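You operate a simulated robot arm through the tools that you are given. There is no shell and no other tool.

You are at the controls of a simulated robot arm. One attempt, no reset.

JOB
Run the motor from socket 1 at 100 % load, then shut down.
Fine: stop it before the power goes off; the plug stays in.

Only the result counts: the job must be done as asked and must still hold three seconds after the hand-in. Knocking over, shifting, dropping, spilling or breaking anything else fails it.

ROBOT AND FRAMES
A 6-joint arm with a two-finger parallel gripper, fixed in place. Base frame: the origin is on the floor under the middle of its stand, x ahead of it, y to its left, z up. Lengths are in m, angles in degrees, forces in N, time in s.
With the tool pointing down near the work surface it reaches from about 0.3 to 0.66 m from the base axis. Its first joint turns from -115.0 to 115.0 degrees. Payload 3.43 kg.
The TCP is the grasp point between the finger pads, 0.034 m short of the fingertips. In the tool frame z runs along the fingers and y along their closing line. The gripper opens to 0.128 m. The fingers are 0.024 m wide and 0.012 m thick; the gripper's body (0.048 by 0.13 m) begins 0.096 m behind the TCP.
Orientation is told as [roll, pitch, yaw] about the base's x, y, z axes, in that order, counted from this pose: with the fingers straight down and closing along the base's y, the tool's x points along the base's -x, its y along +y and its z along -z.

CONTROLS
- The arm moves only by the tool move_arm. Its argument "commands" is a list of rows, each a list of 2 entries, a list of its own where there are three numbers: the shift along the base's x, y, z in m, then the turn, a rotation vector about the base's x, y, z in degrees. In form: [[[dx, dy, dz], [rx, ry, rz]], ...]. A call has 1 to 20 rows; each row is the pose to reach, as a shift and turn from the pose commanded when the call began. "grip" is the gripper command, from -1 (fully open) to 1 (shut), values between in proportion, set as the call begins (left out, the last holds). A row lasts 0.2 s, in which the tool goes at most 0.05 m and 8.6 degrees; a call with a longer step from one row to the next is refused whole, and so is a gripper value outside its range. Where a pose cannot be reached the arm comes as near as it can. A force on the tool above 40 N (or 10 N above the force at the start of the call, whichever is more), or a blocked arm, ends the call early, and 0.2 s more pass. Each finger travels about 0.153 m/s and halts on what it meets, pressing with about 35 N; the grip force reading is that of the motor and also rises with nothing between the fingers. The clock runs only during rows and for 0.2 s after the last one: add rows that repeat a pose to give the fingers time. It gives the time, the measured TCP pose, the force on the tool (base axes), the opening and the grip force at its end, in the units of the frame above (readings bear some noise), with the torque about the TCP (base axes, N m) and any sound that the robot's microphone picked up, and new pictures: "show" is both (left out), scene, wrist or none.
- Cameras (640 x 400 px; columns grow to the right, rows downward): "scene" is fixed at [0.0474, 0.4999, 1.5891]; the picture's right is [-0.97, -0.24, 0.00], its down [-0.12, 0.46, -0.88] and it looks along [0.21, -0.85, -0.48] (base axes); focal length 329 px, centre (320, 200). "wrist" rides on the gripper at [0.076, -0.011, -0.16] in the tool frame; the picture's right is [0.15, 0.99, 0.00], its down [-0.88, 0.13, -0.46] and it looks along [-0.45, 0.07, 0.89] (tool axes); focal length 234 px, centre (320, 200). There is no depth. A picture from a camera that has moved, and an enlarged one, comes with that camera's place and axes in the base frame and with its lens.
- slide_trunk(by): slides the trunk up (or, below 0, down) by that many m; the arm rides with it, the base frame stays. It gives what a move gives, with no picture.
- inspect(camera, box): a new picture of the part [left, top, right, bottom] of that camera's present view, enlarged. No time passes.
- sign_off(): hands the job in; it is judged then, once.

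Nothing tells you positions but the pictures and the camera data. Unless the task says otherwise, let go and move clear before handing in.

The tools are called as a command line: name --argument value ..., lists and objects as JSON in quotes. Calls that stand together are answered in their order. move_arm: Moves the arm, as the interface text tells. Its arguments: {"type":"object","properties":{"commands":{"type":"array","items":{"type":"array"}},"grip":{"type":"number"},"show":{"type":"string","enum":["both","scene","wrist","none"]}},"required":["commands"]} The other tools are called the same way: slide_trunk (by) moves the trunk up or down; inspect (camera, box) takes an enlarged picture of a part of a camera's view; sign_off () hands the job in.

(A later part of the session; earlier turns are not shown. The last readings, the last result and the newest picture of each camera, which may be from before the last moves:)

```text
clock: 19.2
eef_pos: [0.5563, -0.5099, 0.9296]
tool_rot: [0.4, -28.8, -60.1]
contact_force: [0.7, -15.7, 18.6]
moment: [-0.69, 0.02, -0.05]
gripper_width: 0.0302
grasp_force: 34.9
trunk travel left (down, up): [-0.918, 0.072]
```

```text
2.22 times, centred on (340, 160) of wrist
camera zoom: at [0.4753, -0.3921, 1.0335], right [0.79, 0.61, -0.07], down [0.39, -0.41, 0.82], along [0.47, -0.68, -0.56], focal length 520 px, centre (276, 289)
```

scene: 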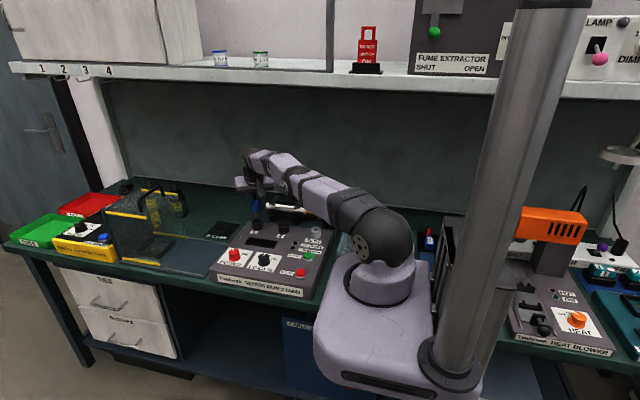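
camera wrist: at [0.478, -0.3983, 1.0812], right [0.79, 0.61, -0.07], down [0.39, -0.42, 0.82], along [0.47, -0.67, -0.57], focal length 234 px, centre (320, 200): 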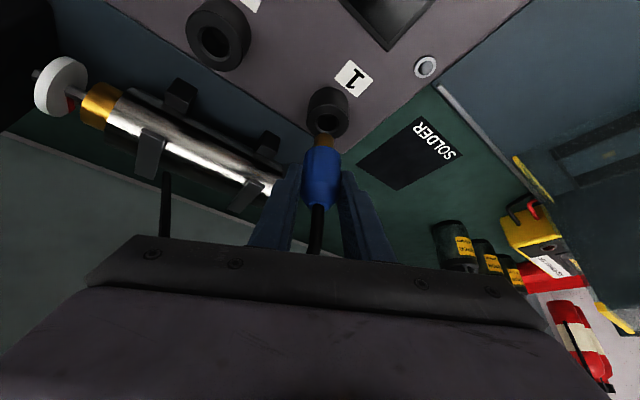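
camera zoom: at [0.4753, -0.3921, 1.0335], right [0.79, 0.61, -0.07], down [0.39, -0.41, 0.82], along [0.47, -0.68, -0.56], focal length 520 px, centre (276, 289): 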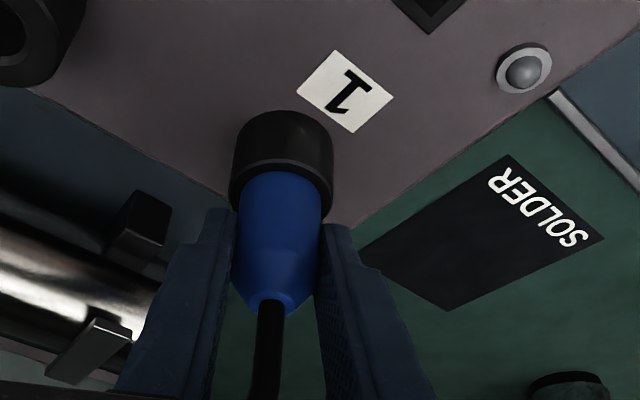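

The plug bottomed out: it doesn't move further and its body sits flush on the socket ring. I release it and back off along the tool axis.

move_arm --commands '[[[0, 0, 0], [0, 0, 0]], [[0, 0, 0], [0, 0, 0]], [[-0.0047, 0.0081, 0.0177], [0, 0, 0]], [[-0.0094, 0.0163, 0.0353], [0, 0, 0]], [[-0.0164, 0.0285, 0.0618], [0, 0, 0]], [[-0.0235, 0.0407, 0.0883], [0, 0, 0]], [[-0.0282, 0.0488, 0.106], [0, 0, 0]], [[-0.0282, 0.0488, 0.106], [0, 0, 0]]]' --grip -0.1 --show "both"

```text
clock: 21.0
eef_pos: [0.5258, -0.4565, 1.0281]
tool_rot: [0.0, -27.9, -60.1]
contact_force: [-0.2, -0.5, -0.1]
moment: [0.0, 0.0, 0.0]
gripper_width: 0.0704
grasp_force: 0.0
trunk travel left (down, up): [-0.918, 0.072]
camera wrist: at [0.4465, -0.3417, 1.1343], right [0.79, 0.61, -0.07], down [0.4, -0.42, 0.82], along [0.47, -0.67, -0.57], focal length 234 px, centre (320, 200)
```

scene: 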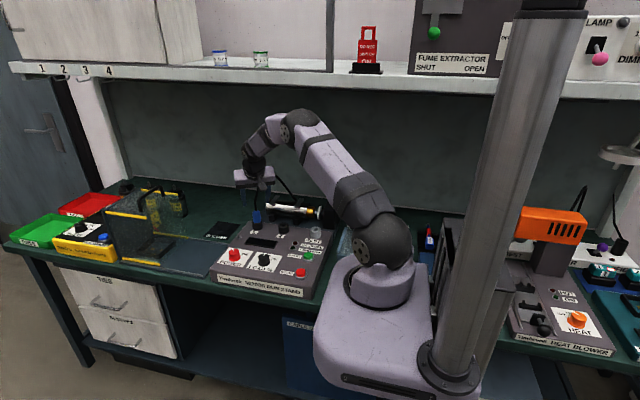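
wrist: 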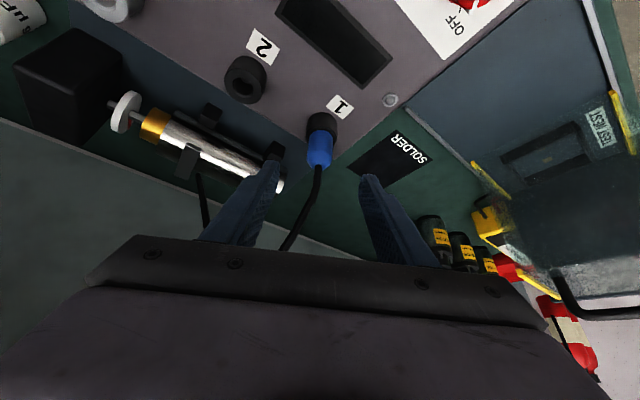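

inspect --camera "scene" --box '[246, 195, 286, 235]'

inspect --camera "wrist" --box '[260, 80, 380, 200]'

```text
10.00 times, centred on (266, 215) of scene
camera zoom: at [0.0474, 0.4999, 1.5891], right [-0.97, -0.24, 0.0], down [-0.12, 0.46, -0.88], along [0.21, -0.85, -0.48], focal length 3292 px, centre (860, 50)
```

zoom: 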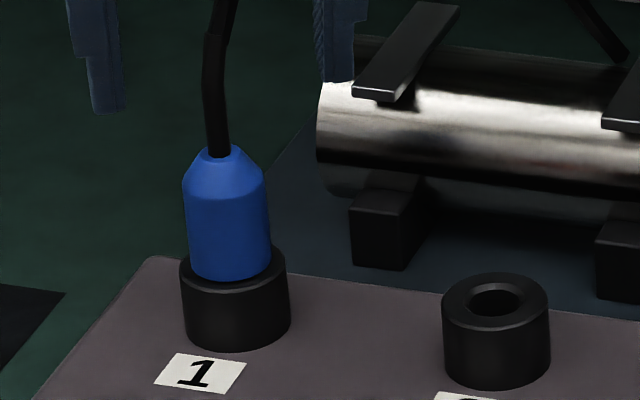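

```text
3.33 times, centred on (320, 140) of wrist
camera zoom: at [0.4465, -0.3417, 1.1343], right [0.79, 0.61, -0.07], down [0.4, -0.42, 0.82], along [0.47, -0.67, -0.57], focal length 781 px, centre (320, 400)
```

zoom: 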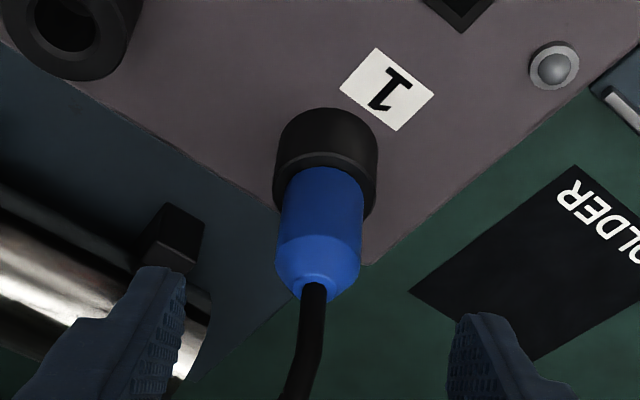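

The plug sits in socket 1 on its own. The dial marks are 90° apart: OFF/0 point at −45° and ON/100 at −135°, so POWER needs −90° about z. I move over the POWER knob with a mild 15° outward tilt for reach, starting at yaw +16°.

move_arm --commands '[[[0.005, 0.04, 0.0], [0, 0, 0]], [[0.01, 0.08, 0.0], [0, 0, 0]], [[0.0116, 0.086, 0.0], [0.524, 1.298, 7.565]], [[0.0133, 0.092, 0.0], [1.048, 2.596, 15.13]], [[0.015, 0.098, 0.0], [1.572, 3.894, 22.695]], [[0.0166, 0.104, 0.0], [2.096, 5.192, 30.26]], [[0.0183, 0.11, -0.004], [2.62, 6.49, 37.825]], [[0.02, 0.116, -0.008], [3.144, 7.788, 45.39]], [[0.0216, 0.122, -0.012], [3.668, 9.086, 52.955]], [[0.0233, 0.128, -0.016], [4.192, 10.384, 60.52]], [[0.025, 0.134, -0.02], [4.716, 11.682, 68.085]], [[0.0265, 0.1406, -0.024], [5.24, 12.98, 75.65]], [[0.0265, 0.1406, -0.028], [5.24, 12.98, 75.65]], [[0.0265, 0.1406, -0.028], [5.24, 12.98, 75.65]]]' --show "both"

```text
clock: 24.0
eef_pos: [0.5535, -0.316, 1.002]
tool_rot: [0.0, -15.0, 15.9]
contact_force: [0.3, 0.4, 0.7]
moment: [-0.03, 0.02, 0.01]
gripper_width: 0.0707
grasp_force: 0.0
trunk travel left (down, up): [-0.918, 0.072]
camera wrist: at [0.4473, -0.3613, 1.1365], right [-0.41, 0.91, -0.04], down [0.67, 0.33, 0.67], along [0.62, 0.25, -0.74], focal length 234 px, centre (320, 200)
```

scene: 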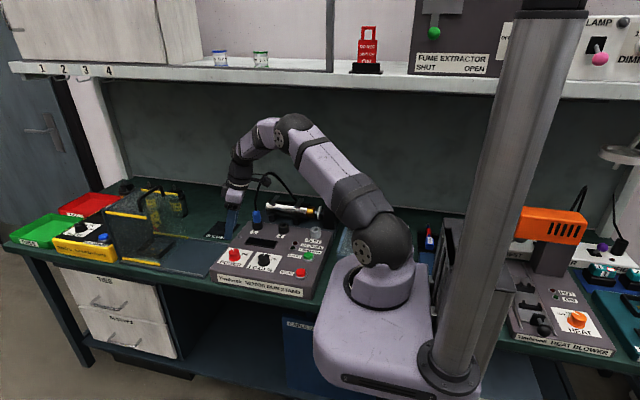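
wrist: 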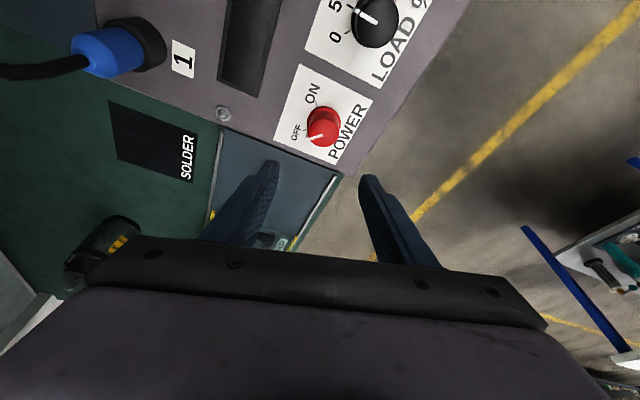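

inspect --camera "wrist" --box '[260, 50, 400, 190]'

inspect --camera "scene" --box '[205, 200, 305, 280]'

```text
2.86 times, centred on (330, 120) of wrist
camera zoom: at [0.4473, -0.3613, 1.1365], right [-0.41, 0.91, -0.04], down [0.67, 0.33, 0.67], along [0.62, 0.25, -0.74], focal length 669 px, centre (291, 429)
```

zoom: 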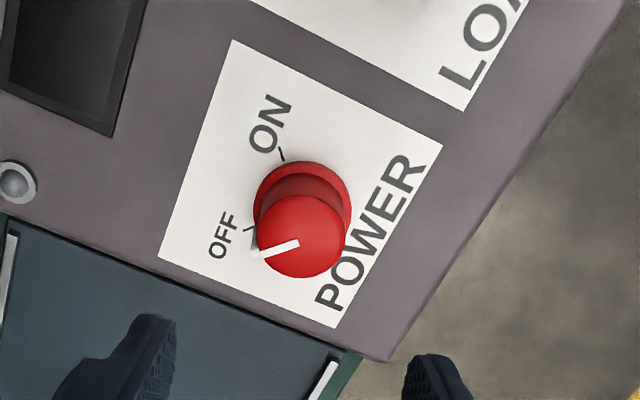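

```text
5.00 times, centred on (255, 240) of scene
camera zoom: at [0.0474, 0.4999, 1.5891], right [-0.97, -0.24, 0.0], down [-0.12, 0.46, -0.88], along [0.21, -0.85, -0.48], focal length 1646 px, centre (645, 0)
```

zoom: 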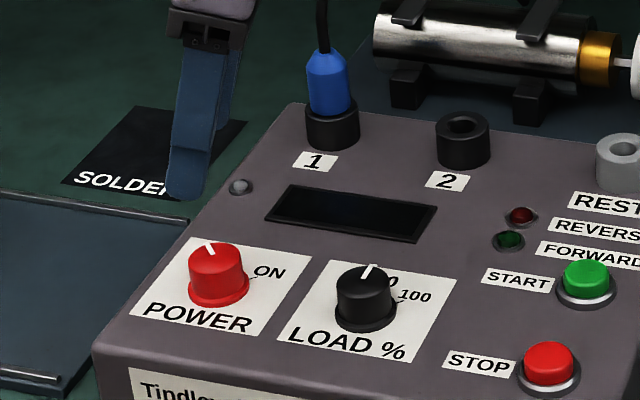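

I place the POWER knob axis at about (0.559,-0.316). I descend straddling it.

move_arm --commands '[[[-0.0005, -0.001, -0.03], [0, 0, 0]], [[-0.001, -0.0019, -0.06], [0, 0, 0]], [[-0.0012, -0.0019, -0.08], [0, 0, 0]], [[-0.0012, -0.0019, -0.098], [0, 0, 0]], [[-0.0012, -0.0019, -0.098], [0, 0, 0]]]' --show "both"

inspect --camera "wrist" --box '[240, 50, 420, 260]'

inspect --camera "scene" --box '[215, 225, 275, 275]'

```text
clock: 25.2
eef_pos: [0.552, -0.3179, 0.9039]
tool_rot: [0.0, -15.1, 16.1]
contact_force: [-0.6, -0.9, 0.6]
moment: [-0.01, 0.03, -0.01]
gripper_width: 0.0701
grasp_force: 0.0
trunk travel left (down, up): [-0.918, 0.072]
camera wrist: at [0.4454, -0.3623, 1.0371], right [-0.41, 0.91, -0.04], down [0.67, 0.33, 0.67], along [0.62, 0.25, -0.74], focal length 234 px, centre (320, 200)
```

scene: 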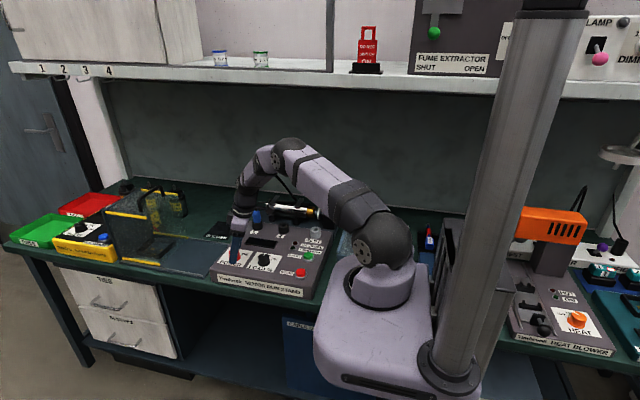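
wrist: 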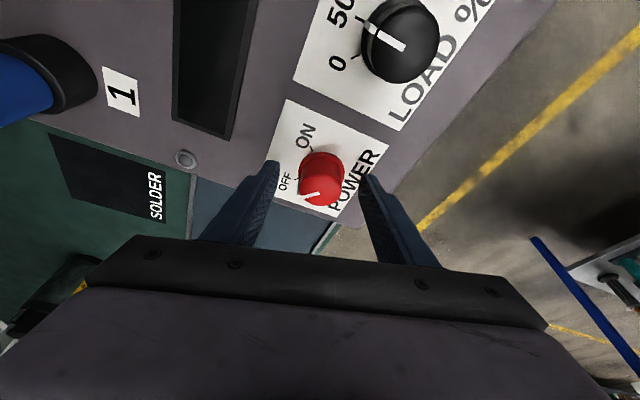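

```text
1.90 times, centred on (330, 155) of wrist
camera zoom: at [0.4454, -0.3623, 1.0371], right [-0.41, 0.91, -0.04], down [0.67, 0.33, 0.67], along [0.62, 0.25, -0.74], focal length 446 px, centre (301, 286)
```

zoom: 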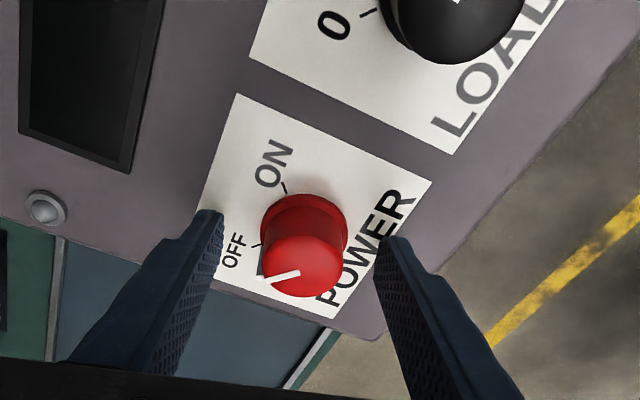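

```text
8.00 times, centred on (245, 250) of scene
camera zoom: at [0.0474, 0.4999, 1.5891], right [-0.97, -0.24, 0.0], down [-0.12, 0.46, -0.88], along [0.21, -0.85, -0.48], focal length 2634 px, centre (920, -200)
```

zoom: 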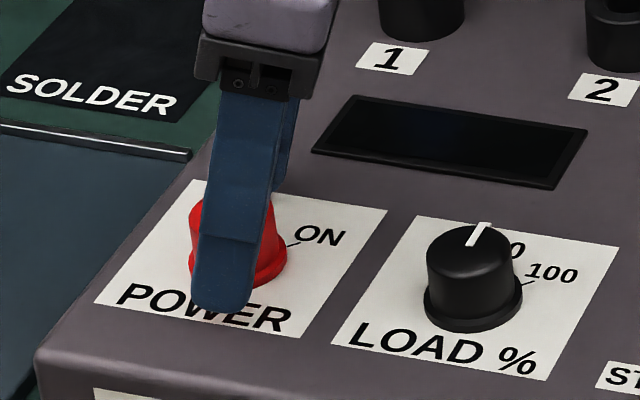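

Well centred. I close on the POWER knob.

move_arm --commands '[[[0, 0, 0], [0, 0, 0]], [[0, 0, 0], [0, 0, 0]], [[0, 0, 0], [0, 0, 0]]]' --grip 1 --show "wrist"

```text
clock: 26.0
eef_pos: [0.5511, -0.3176, 0.9019]
tool_rot: [0.2, -14.9, 15.9]
contact_force: [-0.3, 5.0, -1.5]
moment: [0.32, -0.04, -0.14]
gripper_width: 0.0355
grasp_force: 45.3
trunk travel left (down, up): [-0.918, 0.072]
camera wrist: at [0.4454, -0.3613, 1.037], right [-0.41, 0.91, -0.04], down [0.67, 0.33, 0.67], along [0.62, 0.25, -0.74], focal length 234 px, centre (320, 200)
```

wrist: 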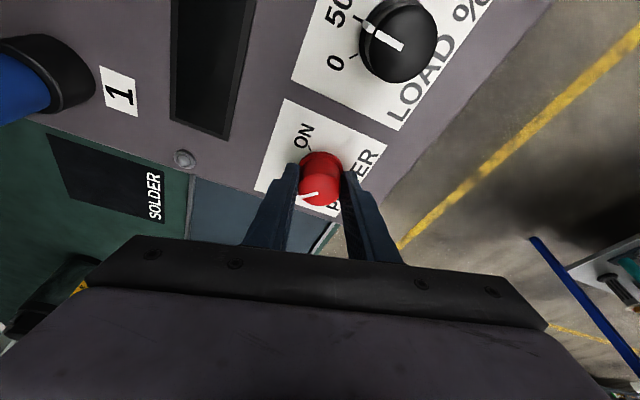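

Gripped at 0.0355 m. Now I turn the knob −90° about its vertical axis from OFF to ON, moving the TCP around the knob axis.

move_arm --commands '[[[-0.0002, 0.001, 0], [0, 0, -8.5]], [[-0.0003, 0.002, 0], [0, 0, -17]], [[-0.0002, 0.0031, 0], [0, 0, -25.5]], [[0.0, 0.0041, 0], [0, 0, -34]], [[0.0004, 0.005, 0], [0, 0, -42.5]], [[0.001, 0.0059, 0], [0, 0, -51]], [[0.0016, 0.0067, 0], [0, 0, -59.5]], [[0.0024, 0.0074, 0], [0, 0, -68]], [[0.0033, 0.008, 0], [0, 0, -76.5]], [[0.0042, 0.0084, 0], [0, 0, -85]], [[0.0048, 0.0086, 0], [0, 0, -90]], [[0.0048, 0.0086, 0], [0, 0, -90]]]' --show "both"

```text
clock: 28.6
eef_pos: [0.5573, -0.3061, 0.9031]
tool_rot: [-0.1, -14.7, -74.2]
contact_force: [5.2, 17.7, -18.4]
moment: [0.69, -0.31, 0.04]
gripper_width: 0.0354
grasp_force: 45.1
trunk travel left (down, up): [-0.918, 0.072]
camera wrist: at [0.5167, -0.2013, 1.0375], right [0.91, 0.41, -0.04], down [0.33, -0.67, 0.67], along [0.24, -0.62, -0.74], focal length 234 px, centre (320, 200)
```

scene: 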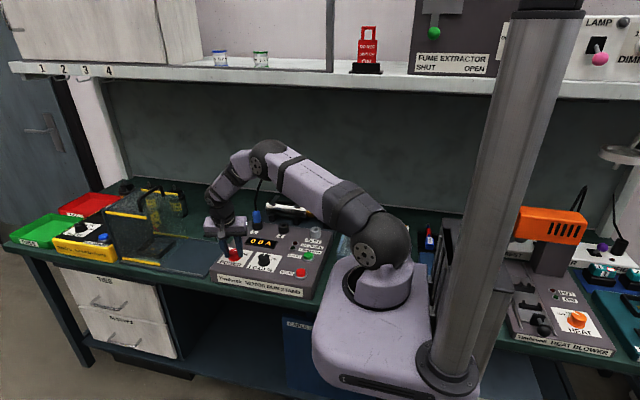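
wrist: 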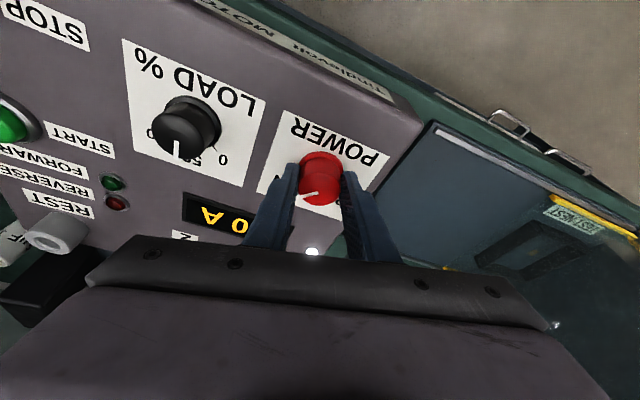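

The display lit up, so the power is on. I release the knob and rise.

move_arm --commands '[[[0, 0, 0], [0, 0, 0]], [[0, 0, 0], [0, 0, 0]], [[0, 0, 0.03], [0, 0, 0]], [[0, 0, 0.06], [0, 0, 0]], [[0, 0, 0.1], [0, 0, 0]], [[0, 0, 0.1], [0, 0, 0]]]' --grip -0.1 --show "none"

inspect --camera "scene" --box '[205, 200, 335, 300]'

inspect --camera "wrist" --box '[100, 50, 420, 260]'

```text
clock: 30.0
eef_pos: [0.5594, -0.3107, 1.0054]
tool_rot: [-0.1, -15.0, -74.0]
contact_force: [-0.3, 1.0, -0.5]
moment: [0.02, 0.02, -0.02]
gripper_width: 0.0704
grasp_force: 0.1
trunk travel left (down, up): [-0.918, 0.072]
```

```text
4.00 times, centred on (270, 250) of scene
camera zoom: at [0.0474, 0.4999, 1.5891], right [-0.97, -0.24, 0.0], down [-0.12, 0.46, -0.88], along [0.21, -0.85, -0.48], focal length 1317 px, centre (520, 0)
```

zoom: 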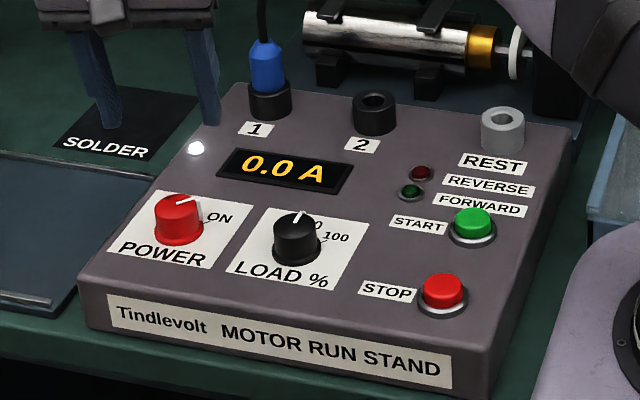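

```text
1.90 times, centred on (260, 155) of wrist
camera zoom: at [0.5173, -0.2063, 1.14], right [0.91, 0.41, -0.04], down [0.33, -0.67, 0.67], along [0.25, -0.62, -0.74], focal length 446 px, centre (434, 286)
```

zoom: 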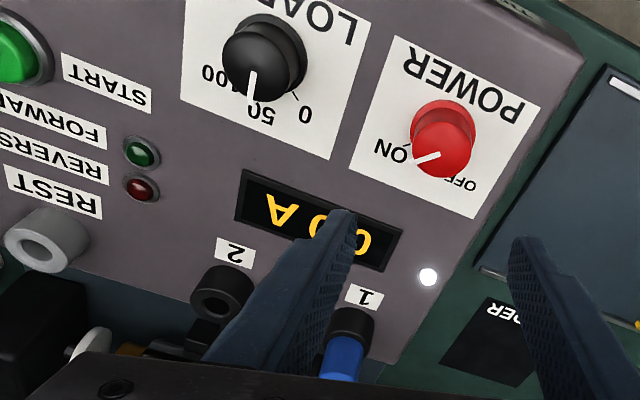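

Power is ON: the indicator is lit and the display shows 0.0 A. Next is LOAD, whose axis I put at about (0.450,-0.316) with the pointer near 50; I move above it with the tool vertical at yaw −35°.

move_arm --commands '[[[-0.018, -0.001, 0], [2.075, 1.48, 6.46]], [[-0.036, -0.002, 0], [4.15, 2.96, 12.92]], [[-0.055, -0.003, 0], [6.225, 4.44, 19.385]], [[-0.073, -0.004, 0], [8.3, 5.92, 25.85]], [[-0.091, -0.005, 0], [10.375, 7.4, 32.31]], [[-0.1096, -0.0053, -0.0154], [12.45, 8.88, 38.77]], [[-0.1096, -0.0053, -0.0154], [12.45, 8.88, 38.77]]]' --show "none"

inspect --camera "wrist" --box '[200, 40, 460, 270]'

inspect --camera "scene" --box '[205, 200, 335, 300]'

```text
clock: 31.6
eef_pos: [0.449, -0.3146, 0.9886]
tool_rot: [0.0, 0.0, -35.0]
contact_force: [0.0, -0.4, -0.1]
moment: [0.02, 0.0, 0.0]
gripper_width: 0.0703
grasp_force: 0.1
trunk travel left (down, up): [-0.918, 0.072]
```

```text
1.74 times, centred on (330, 155) of wrist
camera zoom: at [0.3804, -0.2828, 1.1487], right [0.45, 0.89, 0.0], down [0.8, -0.4, 0.46], along [0.41, -0.2, -0.89], focal length 407 px, centre (303, 278)
```

zoom: 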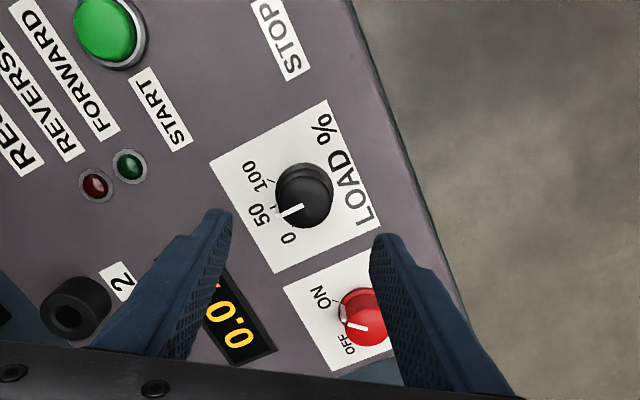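

```text
4.00 times, centred on (270, 250) of scene
camera zoom: at [0.0474, 0.4999, 1.5891], right [-0.97, -0.24, 0.0], down [-0.12, 0.46, -0.88], along [0.21, -0.85, -0.48], focal length 1317 px, centre (520, 0)
```

zoom: 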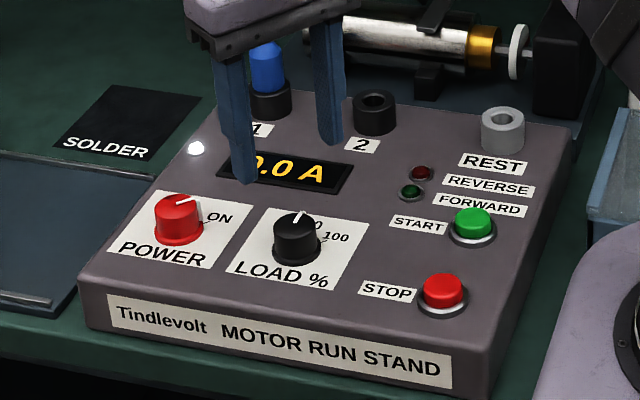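

inspect --camera "wrist" --box '[290, 120, 350, 180]'

inspect --camera "scene" --box '[230, 235, 310, 280]'

```text
6.67 times, centred on (320, 150) of wrist
camera zoom: at [0.3804, -0.2828, 1.1487], right [0.45, 0.89, 0.0], down [0.8, -0.4, 0.46], along [0.41, -0.2, -0.89], focal length 1561 px, centre (320, 533)
```

zoom: 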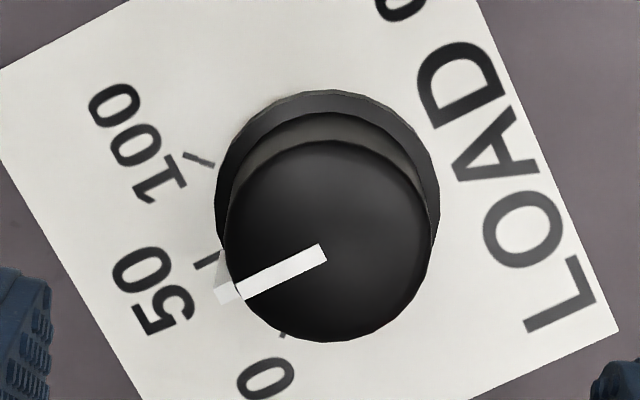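

```text
8.00 times, centred on (270, 258) of scene
camera zoom: at [0.0474, 0.4999, 1.5891], right [-0.97, -0.24, 0.0], down [-0.12, 0.46, -0.88], along [0.21, -0.85, -0.48], focal length 2634 px, centre (720, -260)
```

zoom: 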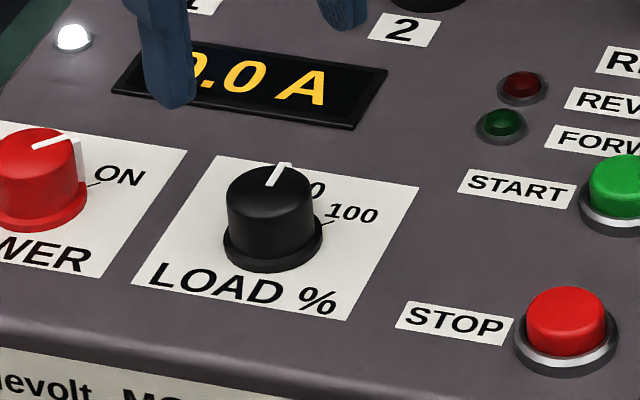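

The pointer is exactly at 50, so it needs −45° to reach 100. I descend onto the LOAD knob.

move_arm --commands '[[[0.0006, -0.0005, -0.025], [0, 0, 0]], [[0.0012, -0.0011, -0.05], [0, 0, 0]], [[0.0012, -0.0011, -0.07], [0, 0, 0]], [[0.0012, -0.0011, -0.0866], [0, 0, 0]], [[0.0012, -0.0011, -0.0866], [0, 0, 0]]]' --show "none"

inspect --camera "wrist" --box '[220, 70, 420, 260]'

inspect --camera "scene" --box '[230, 225, 310, 280]'

```text
clock: 32.8
eef_pos: [0.4483, -0.3163, 0.9003]
tool_rot: [0.0, 0.0, -35.0]
contact_force: [0.4, 0.0, 0.1]
moment: [0.0, -0.02, 0.0]
gripper_width: 0.0703
grasp_force: 0.1
trunk travel left (down, up): [-0.918, 0.072]
```

```text
2.11 times, centred on (320, 165) of wrist
camera zoom: at [0.3807, -0.2833, 1.0604], right [0.45, 0.89, 0.0], down [0.8, -0.4, 0.46], along [0.41, -0.2, -0.89], focal length 493 px, centre (320, 274)
```

zoom: 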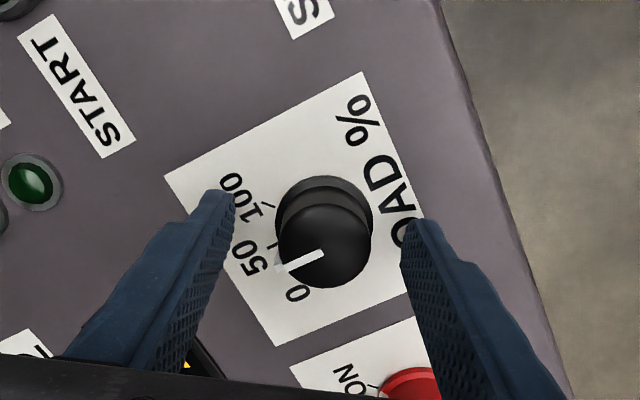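

```text
7.27 times, centred on (270, 252) of scene
camera zoom: at [0.0474, 0.4999, 1.5891], right [-0.97, -0.24, 0.0], down [-0.12, 0.46, -0.88], along [0.21, -0.85, -0.48], focal length 2394 px, centre (684, -182)
```

zoom: 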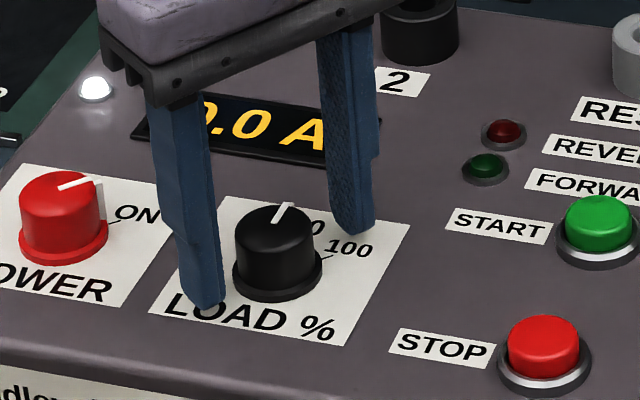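

move_arm --commands '[[[0.001, 0.0, 0], [0, 0, 0]], [[0.001, 0, 0], [0, 0, 0]], [[0.001, 0, 0], [0, 0, 0]]]' --grip 1 --show "none"

```text
clock: 33.6
eef_pos: [0.4506, -0.3153, 0.9005]
tool_rot: [0.1, 0.2, -35.0]
contact_force: [4.1, 8.9, -5.8]
moment: [0.0, -1.12, 0.02]
gripper_width: 0.0354
grasp_force: 44.9
trunk travel left (down, up): [-0.918, 0.072]
```

move_arm --commands '[[[0.0004, 0.0006, 0], [0, 0, -7.5]], [[0.0004, 0.0006, 0], [0, 0, -15]], [[0.0004, 0.0006, 0], [0, 0, -22.5]], [[0.0004, 0.0006, 0], [0, 0, -30]], [[0.0004, 0.0006, 0], [0, 0, -37.5]], [[0.0004, 0.0006, 0], [0, 0, -45]], [[0.0004, 0.0006, 0], [0, 0, -45]]]' --show "none"

inspect --camera "wrist" --box '[260, 90, 380, 230]'

inspect --camera "scene" --box '[230, 225, 310, 280]'

```text
clock: 35.2
eef_pos: [0.4497, -0.3157, 0.901]
tool_rot: [0.0, 0.1, -79.9]
contact_force: [-0.3, 7.2, -7.5]
moment: [1.11, -0.04, 0.79]
gripper_width: 0.0353
grasp_force: 44.9
trunk travel left (down, up): [-0.918, 0.072]
```

```text
2.86 times, centred on (320, 160) of wrist
camera zoom: at [0.427, -0.2436, 1.0605], right [0.95, 0.32, 0.0], down [0.28, -0.84, 0.45], along [0.14, -0.43, -0.89], focal length 669 px, centre (320, 314)
```

zoom: 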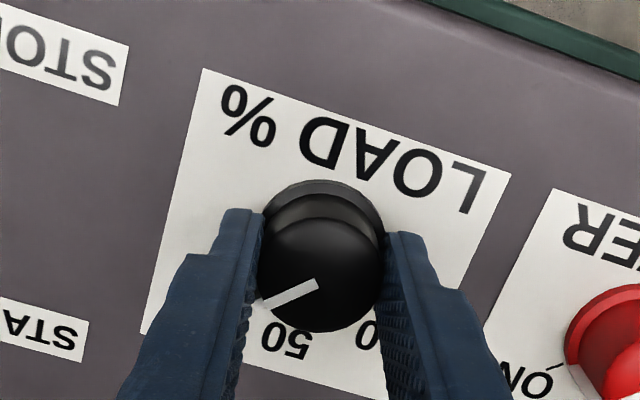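

```text
7.27 times, centred on (270, 252) of scene
camera zoom: at [0.0474, 0.4999, 1.5891], right [-0.97, -0.24, 0.0], down [-0.12, 0.46, -0.88], along [0.21, -0.85, -0.48], focal length 2394 px, centre (684, -182)
```

zoom: 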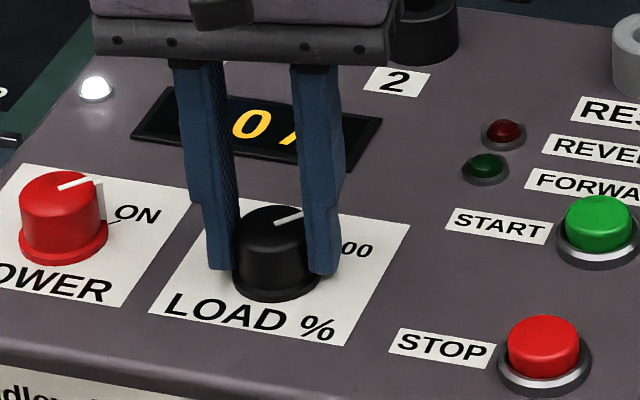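

The pointer now lies at about −136°, on the 100 mark, with a torque that suggests the end stop. I release and lift to verify.

move_arm --commands '[[[0, 0, 0], [0, 0, 0]], [[0, 0, 0], [0, 0, 0]], [[0, 0, 0.03], [0, 0, 0]], [[0, 0, 0.06], [0, 0, 0]], [[0, 0, 0.09], [0, 0, 0]], [[0, 0, 0.09], [0, 0, 0]]]' --grip -0.1 --show "none"

inspect --camera "wrist" --box '[260, 70, 380, 190]'

inspect --camera "scene" --box '[220, 200, 330, 290]'

```text
clock: 36.6
eef_pos: [0.4521, -0.3166, 0.9923]
tool_rot: [0.0, 0.0, -80.1]
contact_force: [0.1, 0.1, 0.1]
moment: [-0.03, 0.0, 0.01]
gripper_width: 0.0703
grasp_force: 0.1
trunk travel left (down, up): [-0.918, 0.072]
```

```text
3.33 times, centred on (320, 130) of wrist
camera zoom: at [0.4282, -0.2444, 1.1516], right [0.95, 0.32, 0.0], down [0.28, -0.84, 0.45], along [0.14, -0.43, -0.89], focal length 781 px, centre (320, 433)
```

zoom: 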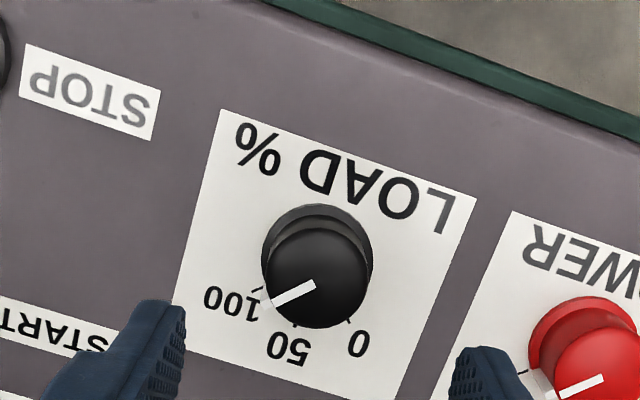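

```text
4.44 times, centred on (275, 245) of scene
camera zoom: at [0.0474, 0.4999, 1.5891], right [-0.97, -0.24, 0.0], down [-0.12, 0.46, -0.88], along [0.21, -0.85, -0.48], focal length 1463 px, centre (520, 0)
```

zoom: 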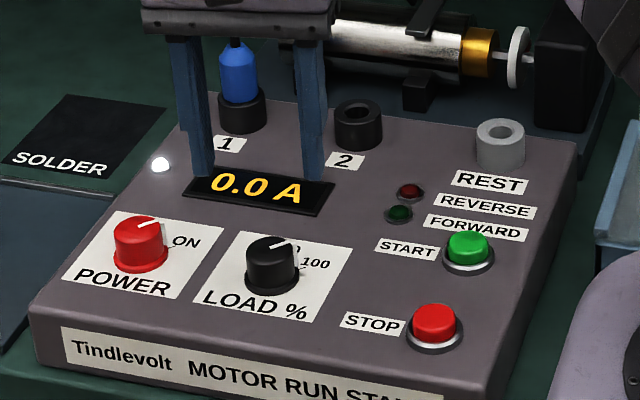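

LOAD is set at 100 and the POWER pointer is parallel at ON. Next is START at about (0.309,-0.3755), top z≈0.876; I close the fingers and hover over it.

move_arm --commands '[[[-0.036, -0.015, 0], [0, 0, 0]], [[-0.072, -0.03, 0], [0, 0, 0]], [[-0.108, -0.045, 0], [0, 0, 0]], [[-0.1431, -0.0589, -0.02], [0, 0, 0]], [[-0.1431, -0.0589, -0.05], [0, 0, 0]], [[-0.1431, -0.0589, -0.05], [0, 0, 0]]]' --grip 1 --show "both"

inspect --camera "scene" --box '[270, 220, 340, 290]'

inspect --camera "wrist" --box '[240, 70, 400, 250]'

```text
clock: 38.0
eef_pos: [0.3061, -0.375, 0.9418]
tool_rot: [0.0, 0.0, -80.0]
contact_force: [-0.4, -0.7, -0.3]
moment: [0.02, 0.02, 0.01]
gripper_width: 0.0001
grasp_force: 32.5
trunk travel left (down, up): [-0.918, 0.072]
camera wrist: at [0.282, -0.3043, 1.0999], right [0.95, 0.32, 0.0], down [0.28, -0.84, 0.46], along [0.14, -0.43, -0.89], focal length 234 px, centre (320, 200)
```

scene: 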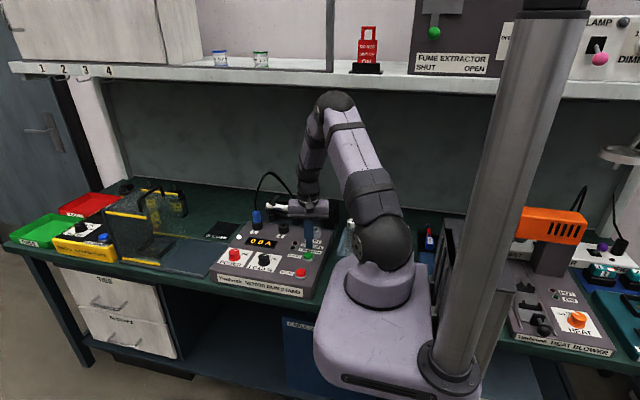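
wrist: 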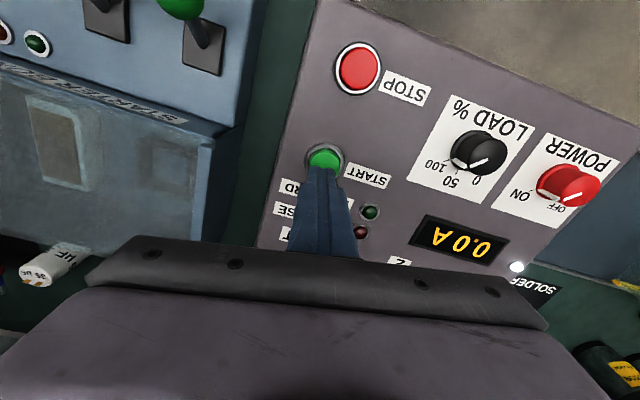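

```text
5.71 times, centred on (305, 255) of scene
camera zoom: at [0.0474, 0.4999, 1.5891], right [-0.97, -0.24, 0.0], down [-0.12, 0.46, -0.88], along [0.21, -0.85, -0.48], focal length 1881 px, centre (406, -114)
```

zoom: 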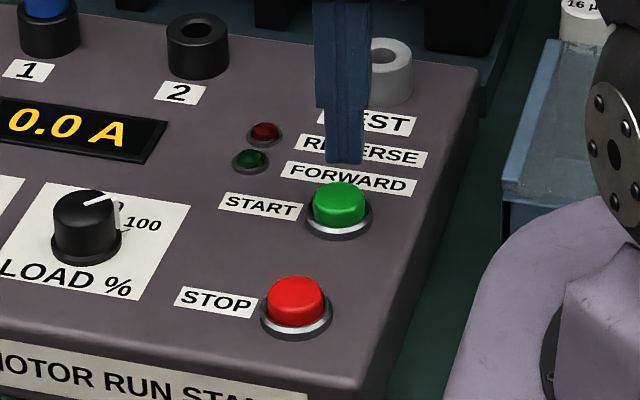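

```text
2.22 times, centred on (320, 160) of wrist
camera zoom: at [0.282, -0.3043, 1.0999], right [0.95, 0.32, 0.0], down [0.28, -0.84, 0.46], along [0.14, -0.43, -0.89], focal length 520 px, centre (320, 289)
```

zoom: 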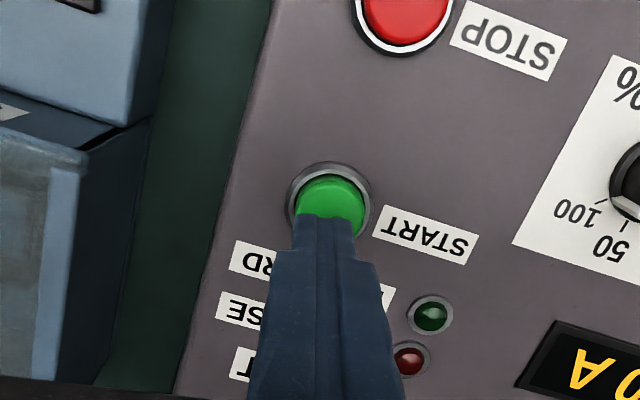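

move_arm --commands '[[[0.002, 0.0005, -0.012], [0, 0, 0]], [[0.002, 0.0005, -0.024], [0, 0, 0]], [[0.002, 0.0005, -0.03], [0, 0, 0]], [[0.002, 0.0005, -0.033], [0, 0, 0]], [[0.002, 0.0005, -0.036], [0, 0, 0]], [[0.002, 0.0005, -0.036], [0, 0, 0]]]' --show "scene"

inspect --camera "scene" --box '[220, 190, 340, 290]'

```text
clock: 39.4
eef_pos: [0.3093, -0.3737, 0.9055]
tool_rot: [0.0, 0.0, -79.9]
contact_force: [0.6, -0.3, 3.6]
moment: [0.0, -0.06, -0.02]
gripper_width: 0.0
grasp_force: 33.4
trunk travel left (down, up): [-0.918, 0.072]
heard: click
```

scene: 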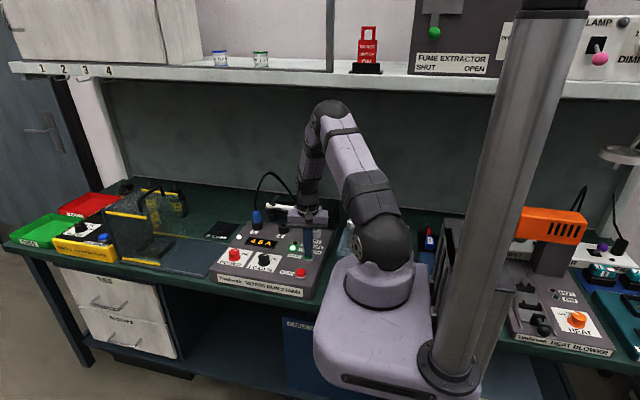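

```text
4.00 times, centred on (280, 240) of scene
camera zoom: at [0.0474, 0.4999, 1.5891], right [-0.97, -0.24, 0.0], down [-0.12, 0.46, -0.88], along [0.21, -0.85, -0.48], focal length 1317 px, centre (480, 40)
```

zoom: 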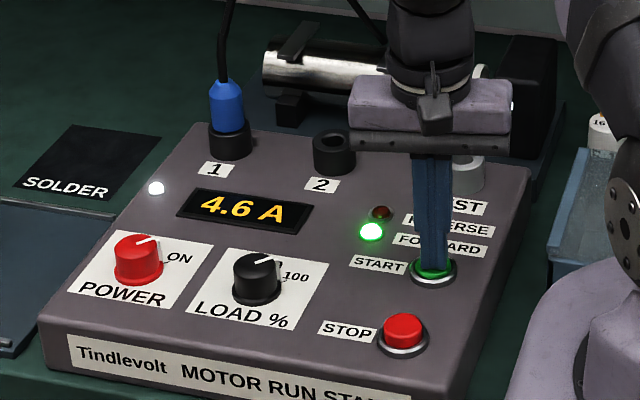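

START clicked: FORWARD is lit and the display reads 4.6 A. I lift off, let the motor run a few seconds and watch the reading.

move_arm --commands '[[[0, 0, 0.02], [0, 0, 0]], [[0, 0, 0.04], [0, 0, 0]], [[0, 0, 0.04], [0, 0, 0]], [[0, 0, 0.04], [0, 0, 0]], [[0, 0, 0.04], [0, 0, 0]], [[0, 0, 0.04], [0, 0, 0]], [[0, 0, 0.04], [0, 0, 0]], [[0, 0, 0.04], [0, 0, 0]], [[0, 0, 0.04], [0, 0, 0]], [[0, 0, 0.04], [0, 0, 0]], [[0, 0, 0.04], [0, 0, 0]], [[0, 0, 0.04], [0, 0, 0]]]' --show "none"

inspect --camera "scene" --box '[220, 190, 340, 290]'

```text
clock: 42.0
eef_pos: [0.3096, -0.3728, 0.9454]
tool_rot: [0.2, 0.0, -80.0]
contact_force: [0.4, 0.2, 0.4]
moment: [0.0, -0.04, 0.01]
gripper_width: 0.0
grasp_force: 33.6
trunk travel left (down, up): [-0.918, 0.072]
```

```text
4.00 times, centred on (280, 240) of scene
camera zoom: at [0.0474, 0.4999, 1.5891], right [-0.97, -0.24, 0.0], down [-0.12, 0.46, -0.88], along [0.21, -0.85, -0.48], focal length 1317 px, centre (480, 40)
```

zoom: 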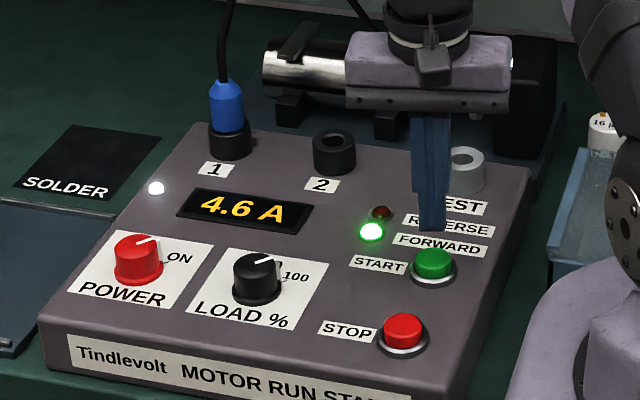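

inspect --camera "wrist" --box '[420, 100, 520, 190]'

inspect --camera "scene" --box '[265, 235, 305, 275]'

```text
4.44 times, centred on (470, 145) of wrist
camera zoom: at [0.2856, -0.3019, 1.1044], right [0.95, 0.32, 0.0], down [0.28, -0.84, 0.46], along [0.14, -0.43, -0.89], focal length 1041 px, centre (-347, 444)
```

zoom: 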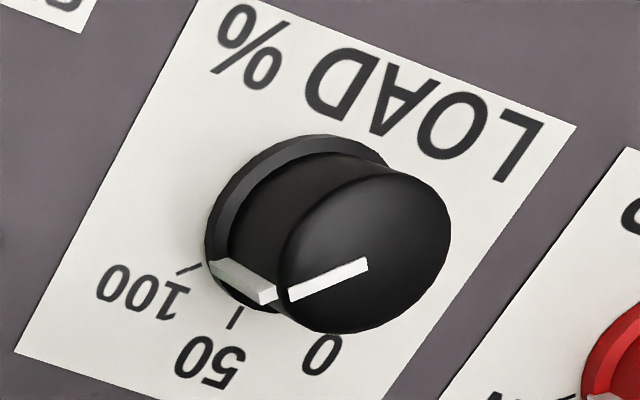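

```text
10.00 times, centred on (285, 255) of scene
camera zoom: at [0.0474, 0.4999, 1.5891], right [-0.97, -0.24, 0.0], down [-0.12, 0.46, -0.88], along [0.21, -0.85, -0.48], focal length 3292 px, centre (670, -350)
```

zoom: 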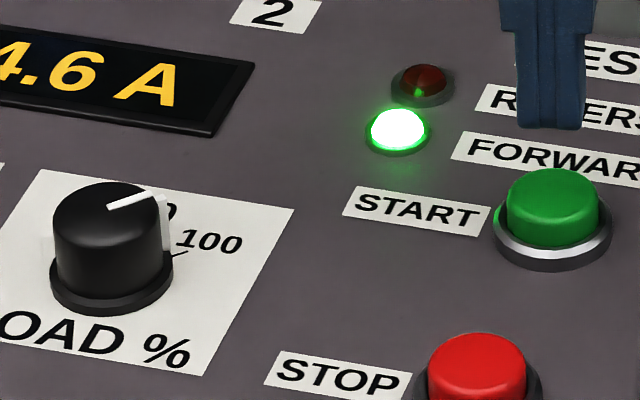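

The motor runs steadily at 4.6 A with LOAD on the 100 mark. Now I move over STOP at about (0.3095,-0.286).

move_arm --commands '[[[0, 0.03, 0], [0, 0, 0]], [[0, 0.06, 0], [0, 0, 0]], [[0, 0.0875, 0], [0, 0, 0]], [[0, 0.0875, 0], [0, 0, 0]]]' --show "wrist"

inspect --camera "scene" --box '[220, 190, 340, 290]'

inspect --camera "wrist" --box '[240, 70, 400, 250]'

```text
clock: 43.0
eef_pos: [0.3087, -0.2859, 0.9439]
tool_rot: [0.1, -0.1, -80.0]
contact_force: [-0.4, 0.4, -0.8]
moment: [0.03, 0.0, 0.01]
gripper_width: 0.0
grasp_force: 32.8
trunk travel left (down, up): [-0.918, 0.072]
camera wrist: at [0.2851, -0.2143, 1.1043], right [0.95, 0.32, 0.0], down [0.28, -0.84, 0.46], along [0.14, -0.43, -0.89], focal length 234 px, centre (320, 200)
```

wrist: 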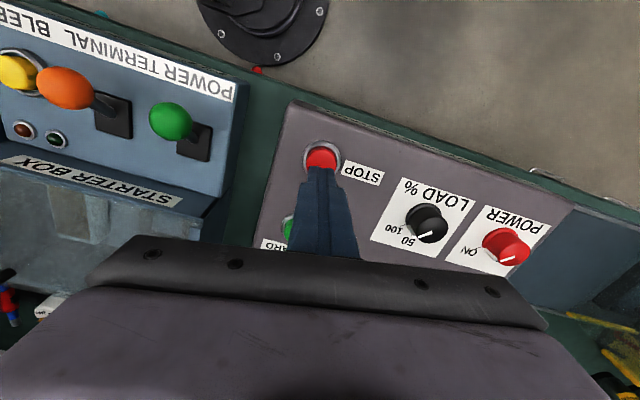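

```text
4.00 times, centred on (280, 240) of scene
camera zoom: at [0.0474, 0.4999, 1.5891], right [-0.97, -0.24, 0.0], down [-0.12, 0.46, -0.88], along [0.21, -0.85, -0.48], focal length 1317 px, centre (480, 40)
```

zoom: 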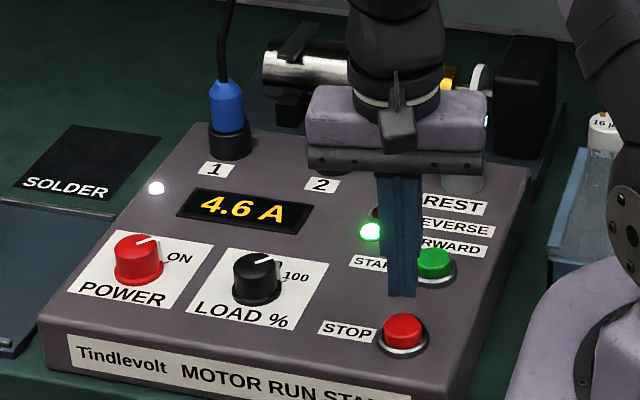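

```text
2.22 times, centred on (320, 160) of wrist
camera zoom: at [0.2851, -0.2143, 1.1043], right [0.95, 0.32, 0.0], down [0.28, -0.84, 0.46], along [0.14, -0.43, -0.89], focal length 520 px, centre (320, 289)
```

zoom: 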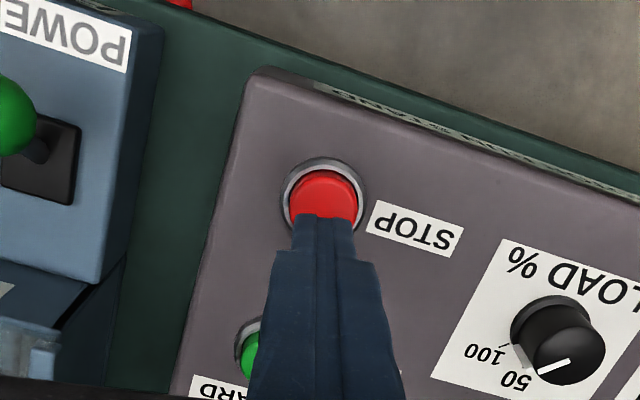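

move_arm --commands '[[[0.0005, 0.002, -0.014], [0, 0, 0]], [[0.0005, 0.002, -0.026], [0, 0, 0]], [[0.0005, 0.002, -0.032], [0, 0, 0]], [[0.0005, 0.002, -0.035], [0, 0, 0]], [[0.0005, 0.002, -0.038], [0, 0, 0]], [[0.0005, 0.002, -0.038], [0, 0, 0]]]' --show "none"

inspect --camera "scene" --box '[220, 190, 340, 290]'

```text
clock: 44.4
eef_pos: [0.3093, -0.2854, 0.9093]
tool_rot: [0.0, -0.1, -80.0]
contact_force: [-0.3, 0.6, 1.6]
moment: [0.03, -0.04, 0.01]
gripper_width: 0.0001
grasp_force: 33.3
trunk travel left (down, up): [-0.918, 0.072]
```

```text
4.00 times, centred on (280, 240) of scene
camera zoom: at [0.0474, 0.4999, 1.5891], right [-0.97, -0.24, 0.0], down [-0.12, 0.46, -0.88], along [0.21, -0.85, -0.48], focal length 1317 px, centre (480, 40)
```

zoom: 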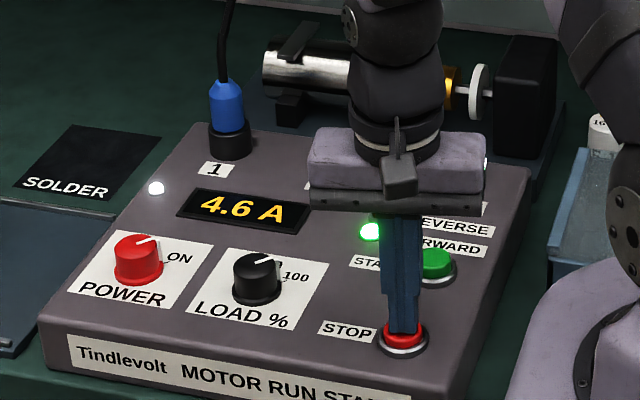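

Touching but no click yet, so I press a few millimetres further.

move_arm --commands '[[[0, 0, -0.002], [0, 0, 0]], [[0, 0, -0.004], [0, 0, 0]], [[0, 0, -0.004], [0, 0, 0]]]' --show "none"

inspect --camera "scene" --box '[220, 190, 340, 290]'

```text
clock: 45.2
eef_pos: [0.3082, -0.2849, 0.9037]
tool_rot: [0.0, 0.1, -80.0]
contact_force: [-2.6, -2.0, 4.3]
moment: [-0.05, 0.05, -0.01]
gripper_width: 0.0
grasp_force: 32.5
trunk travel left (down, up): [-0.918, 0.072]
heard: click
```

```text
4.00 times, centred on (280, 240) of scene
camera zoom: at [0.0474, 0.4999, 1.5891], right [-0.97, -0.24, 0.0], down [-0.12, 0.46, -0.88], along [0.21, -0.85, -0.48], focal length 1317 px, centre (480, 40)
```

zoom: 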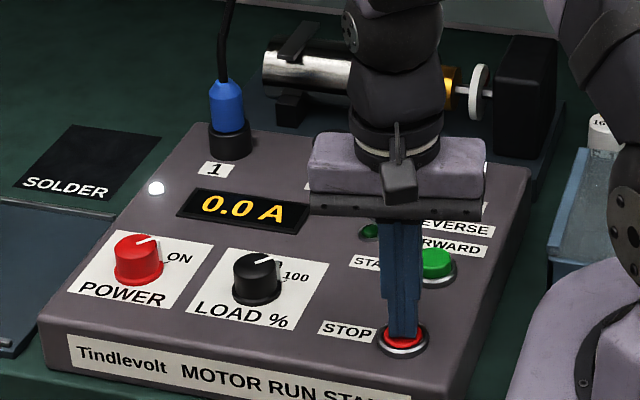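

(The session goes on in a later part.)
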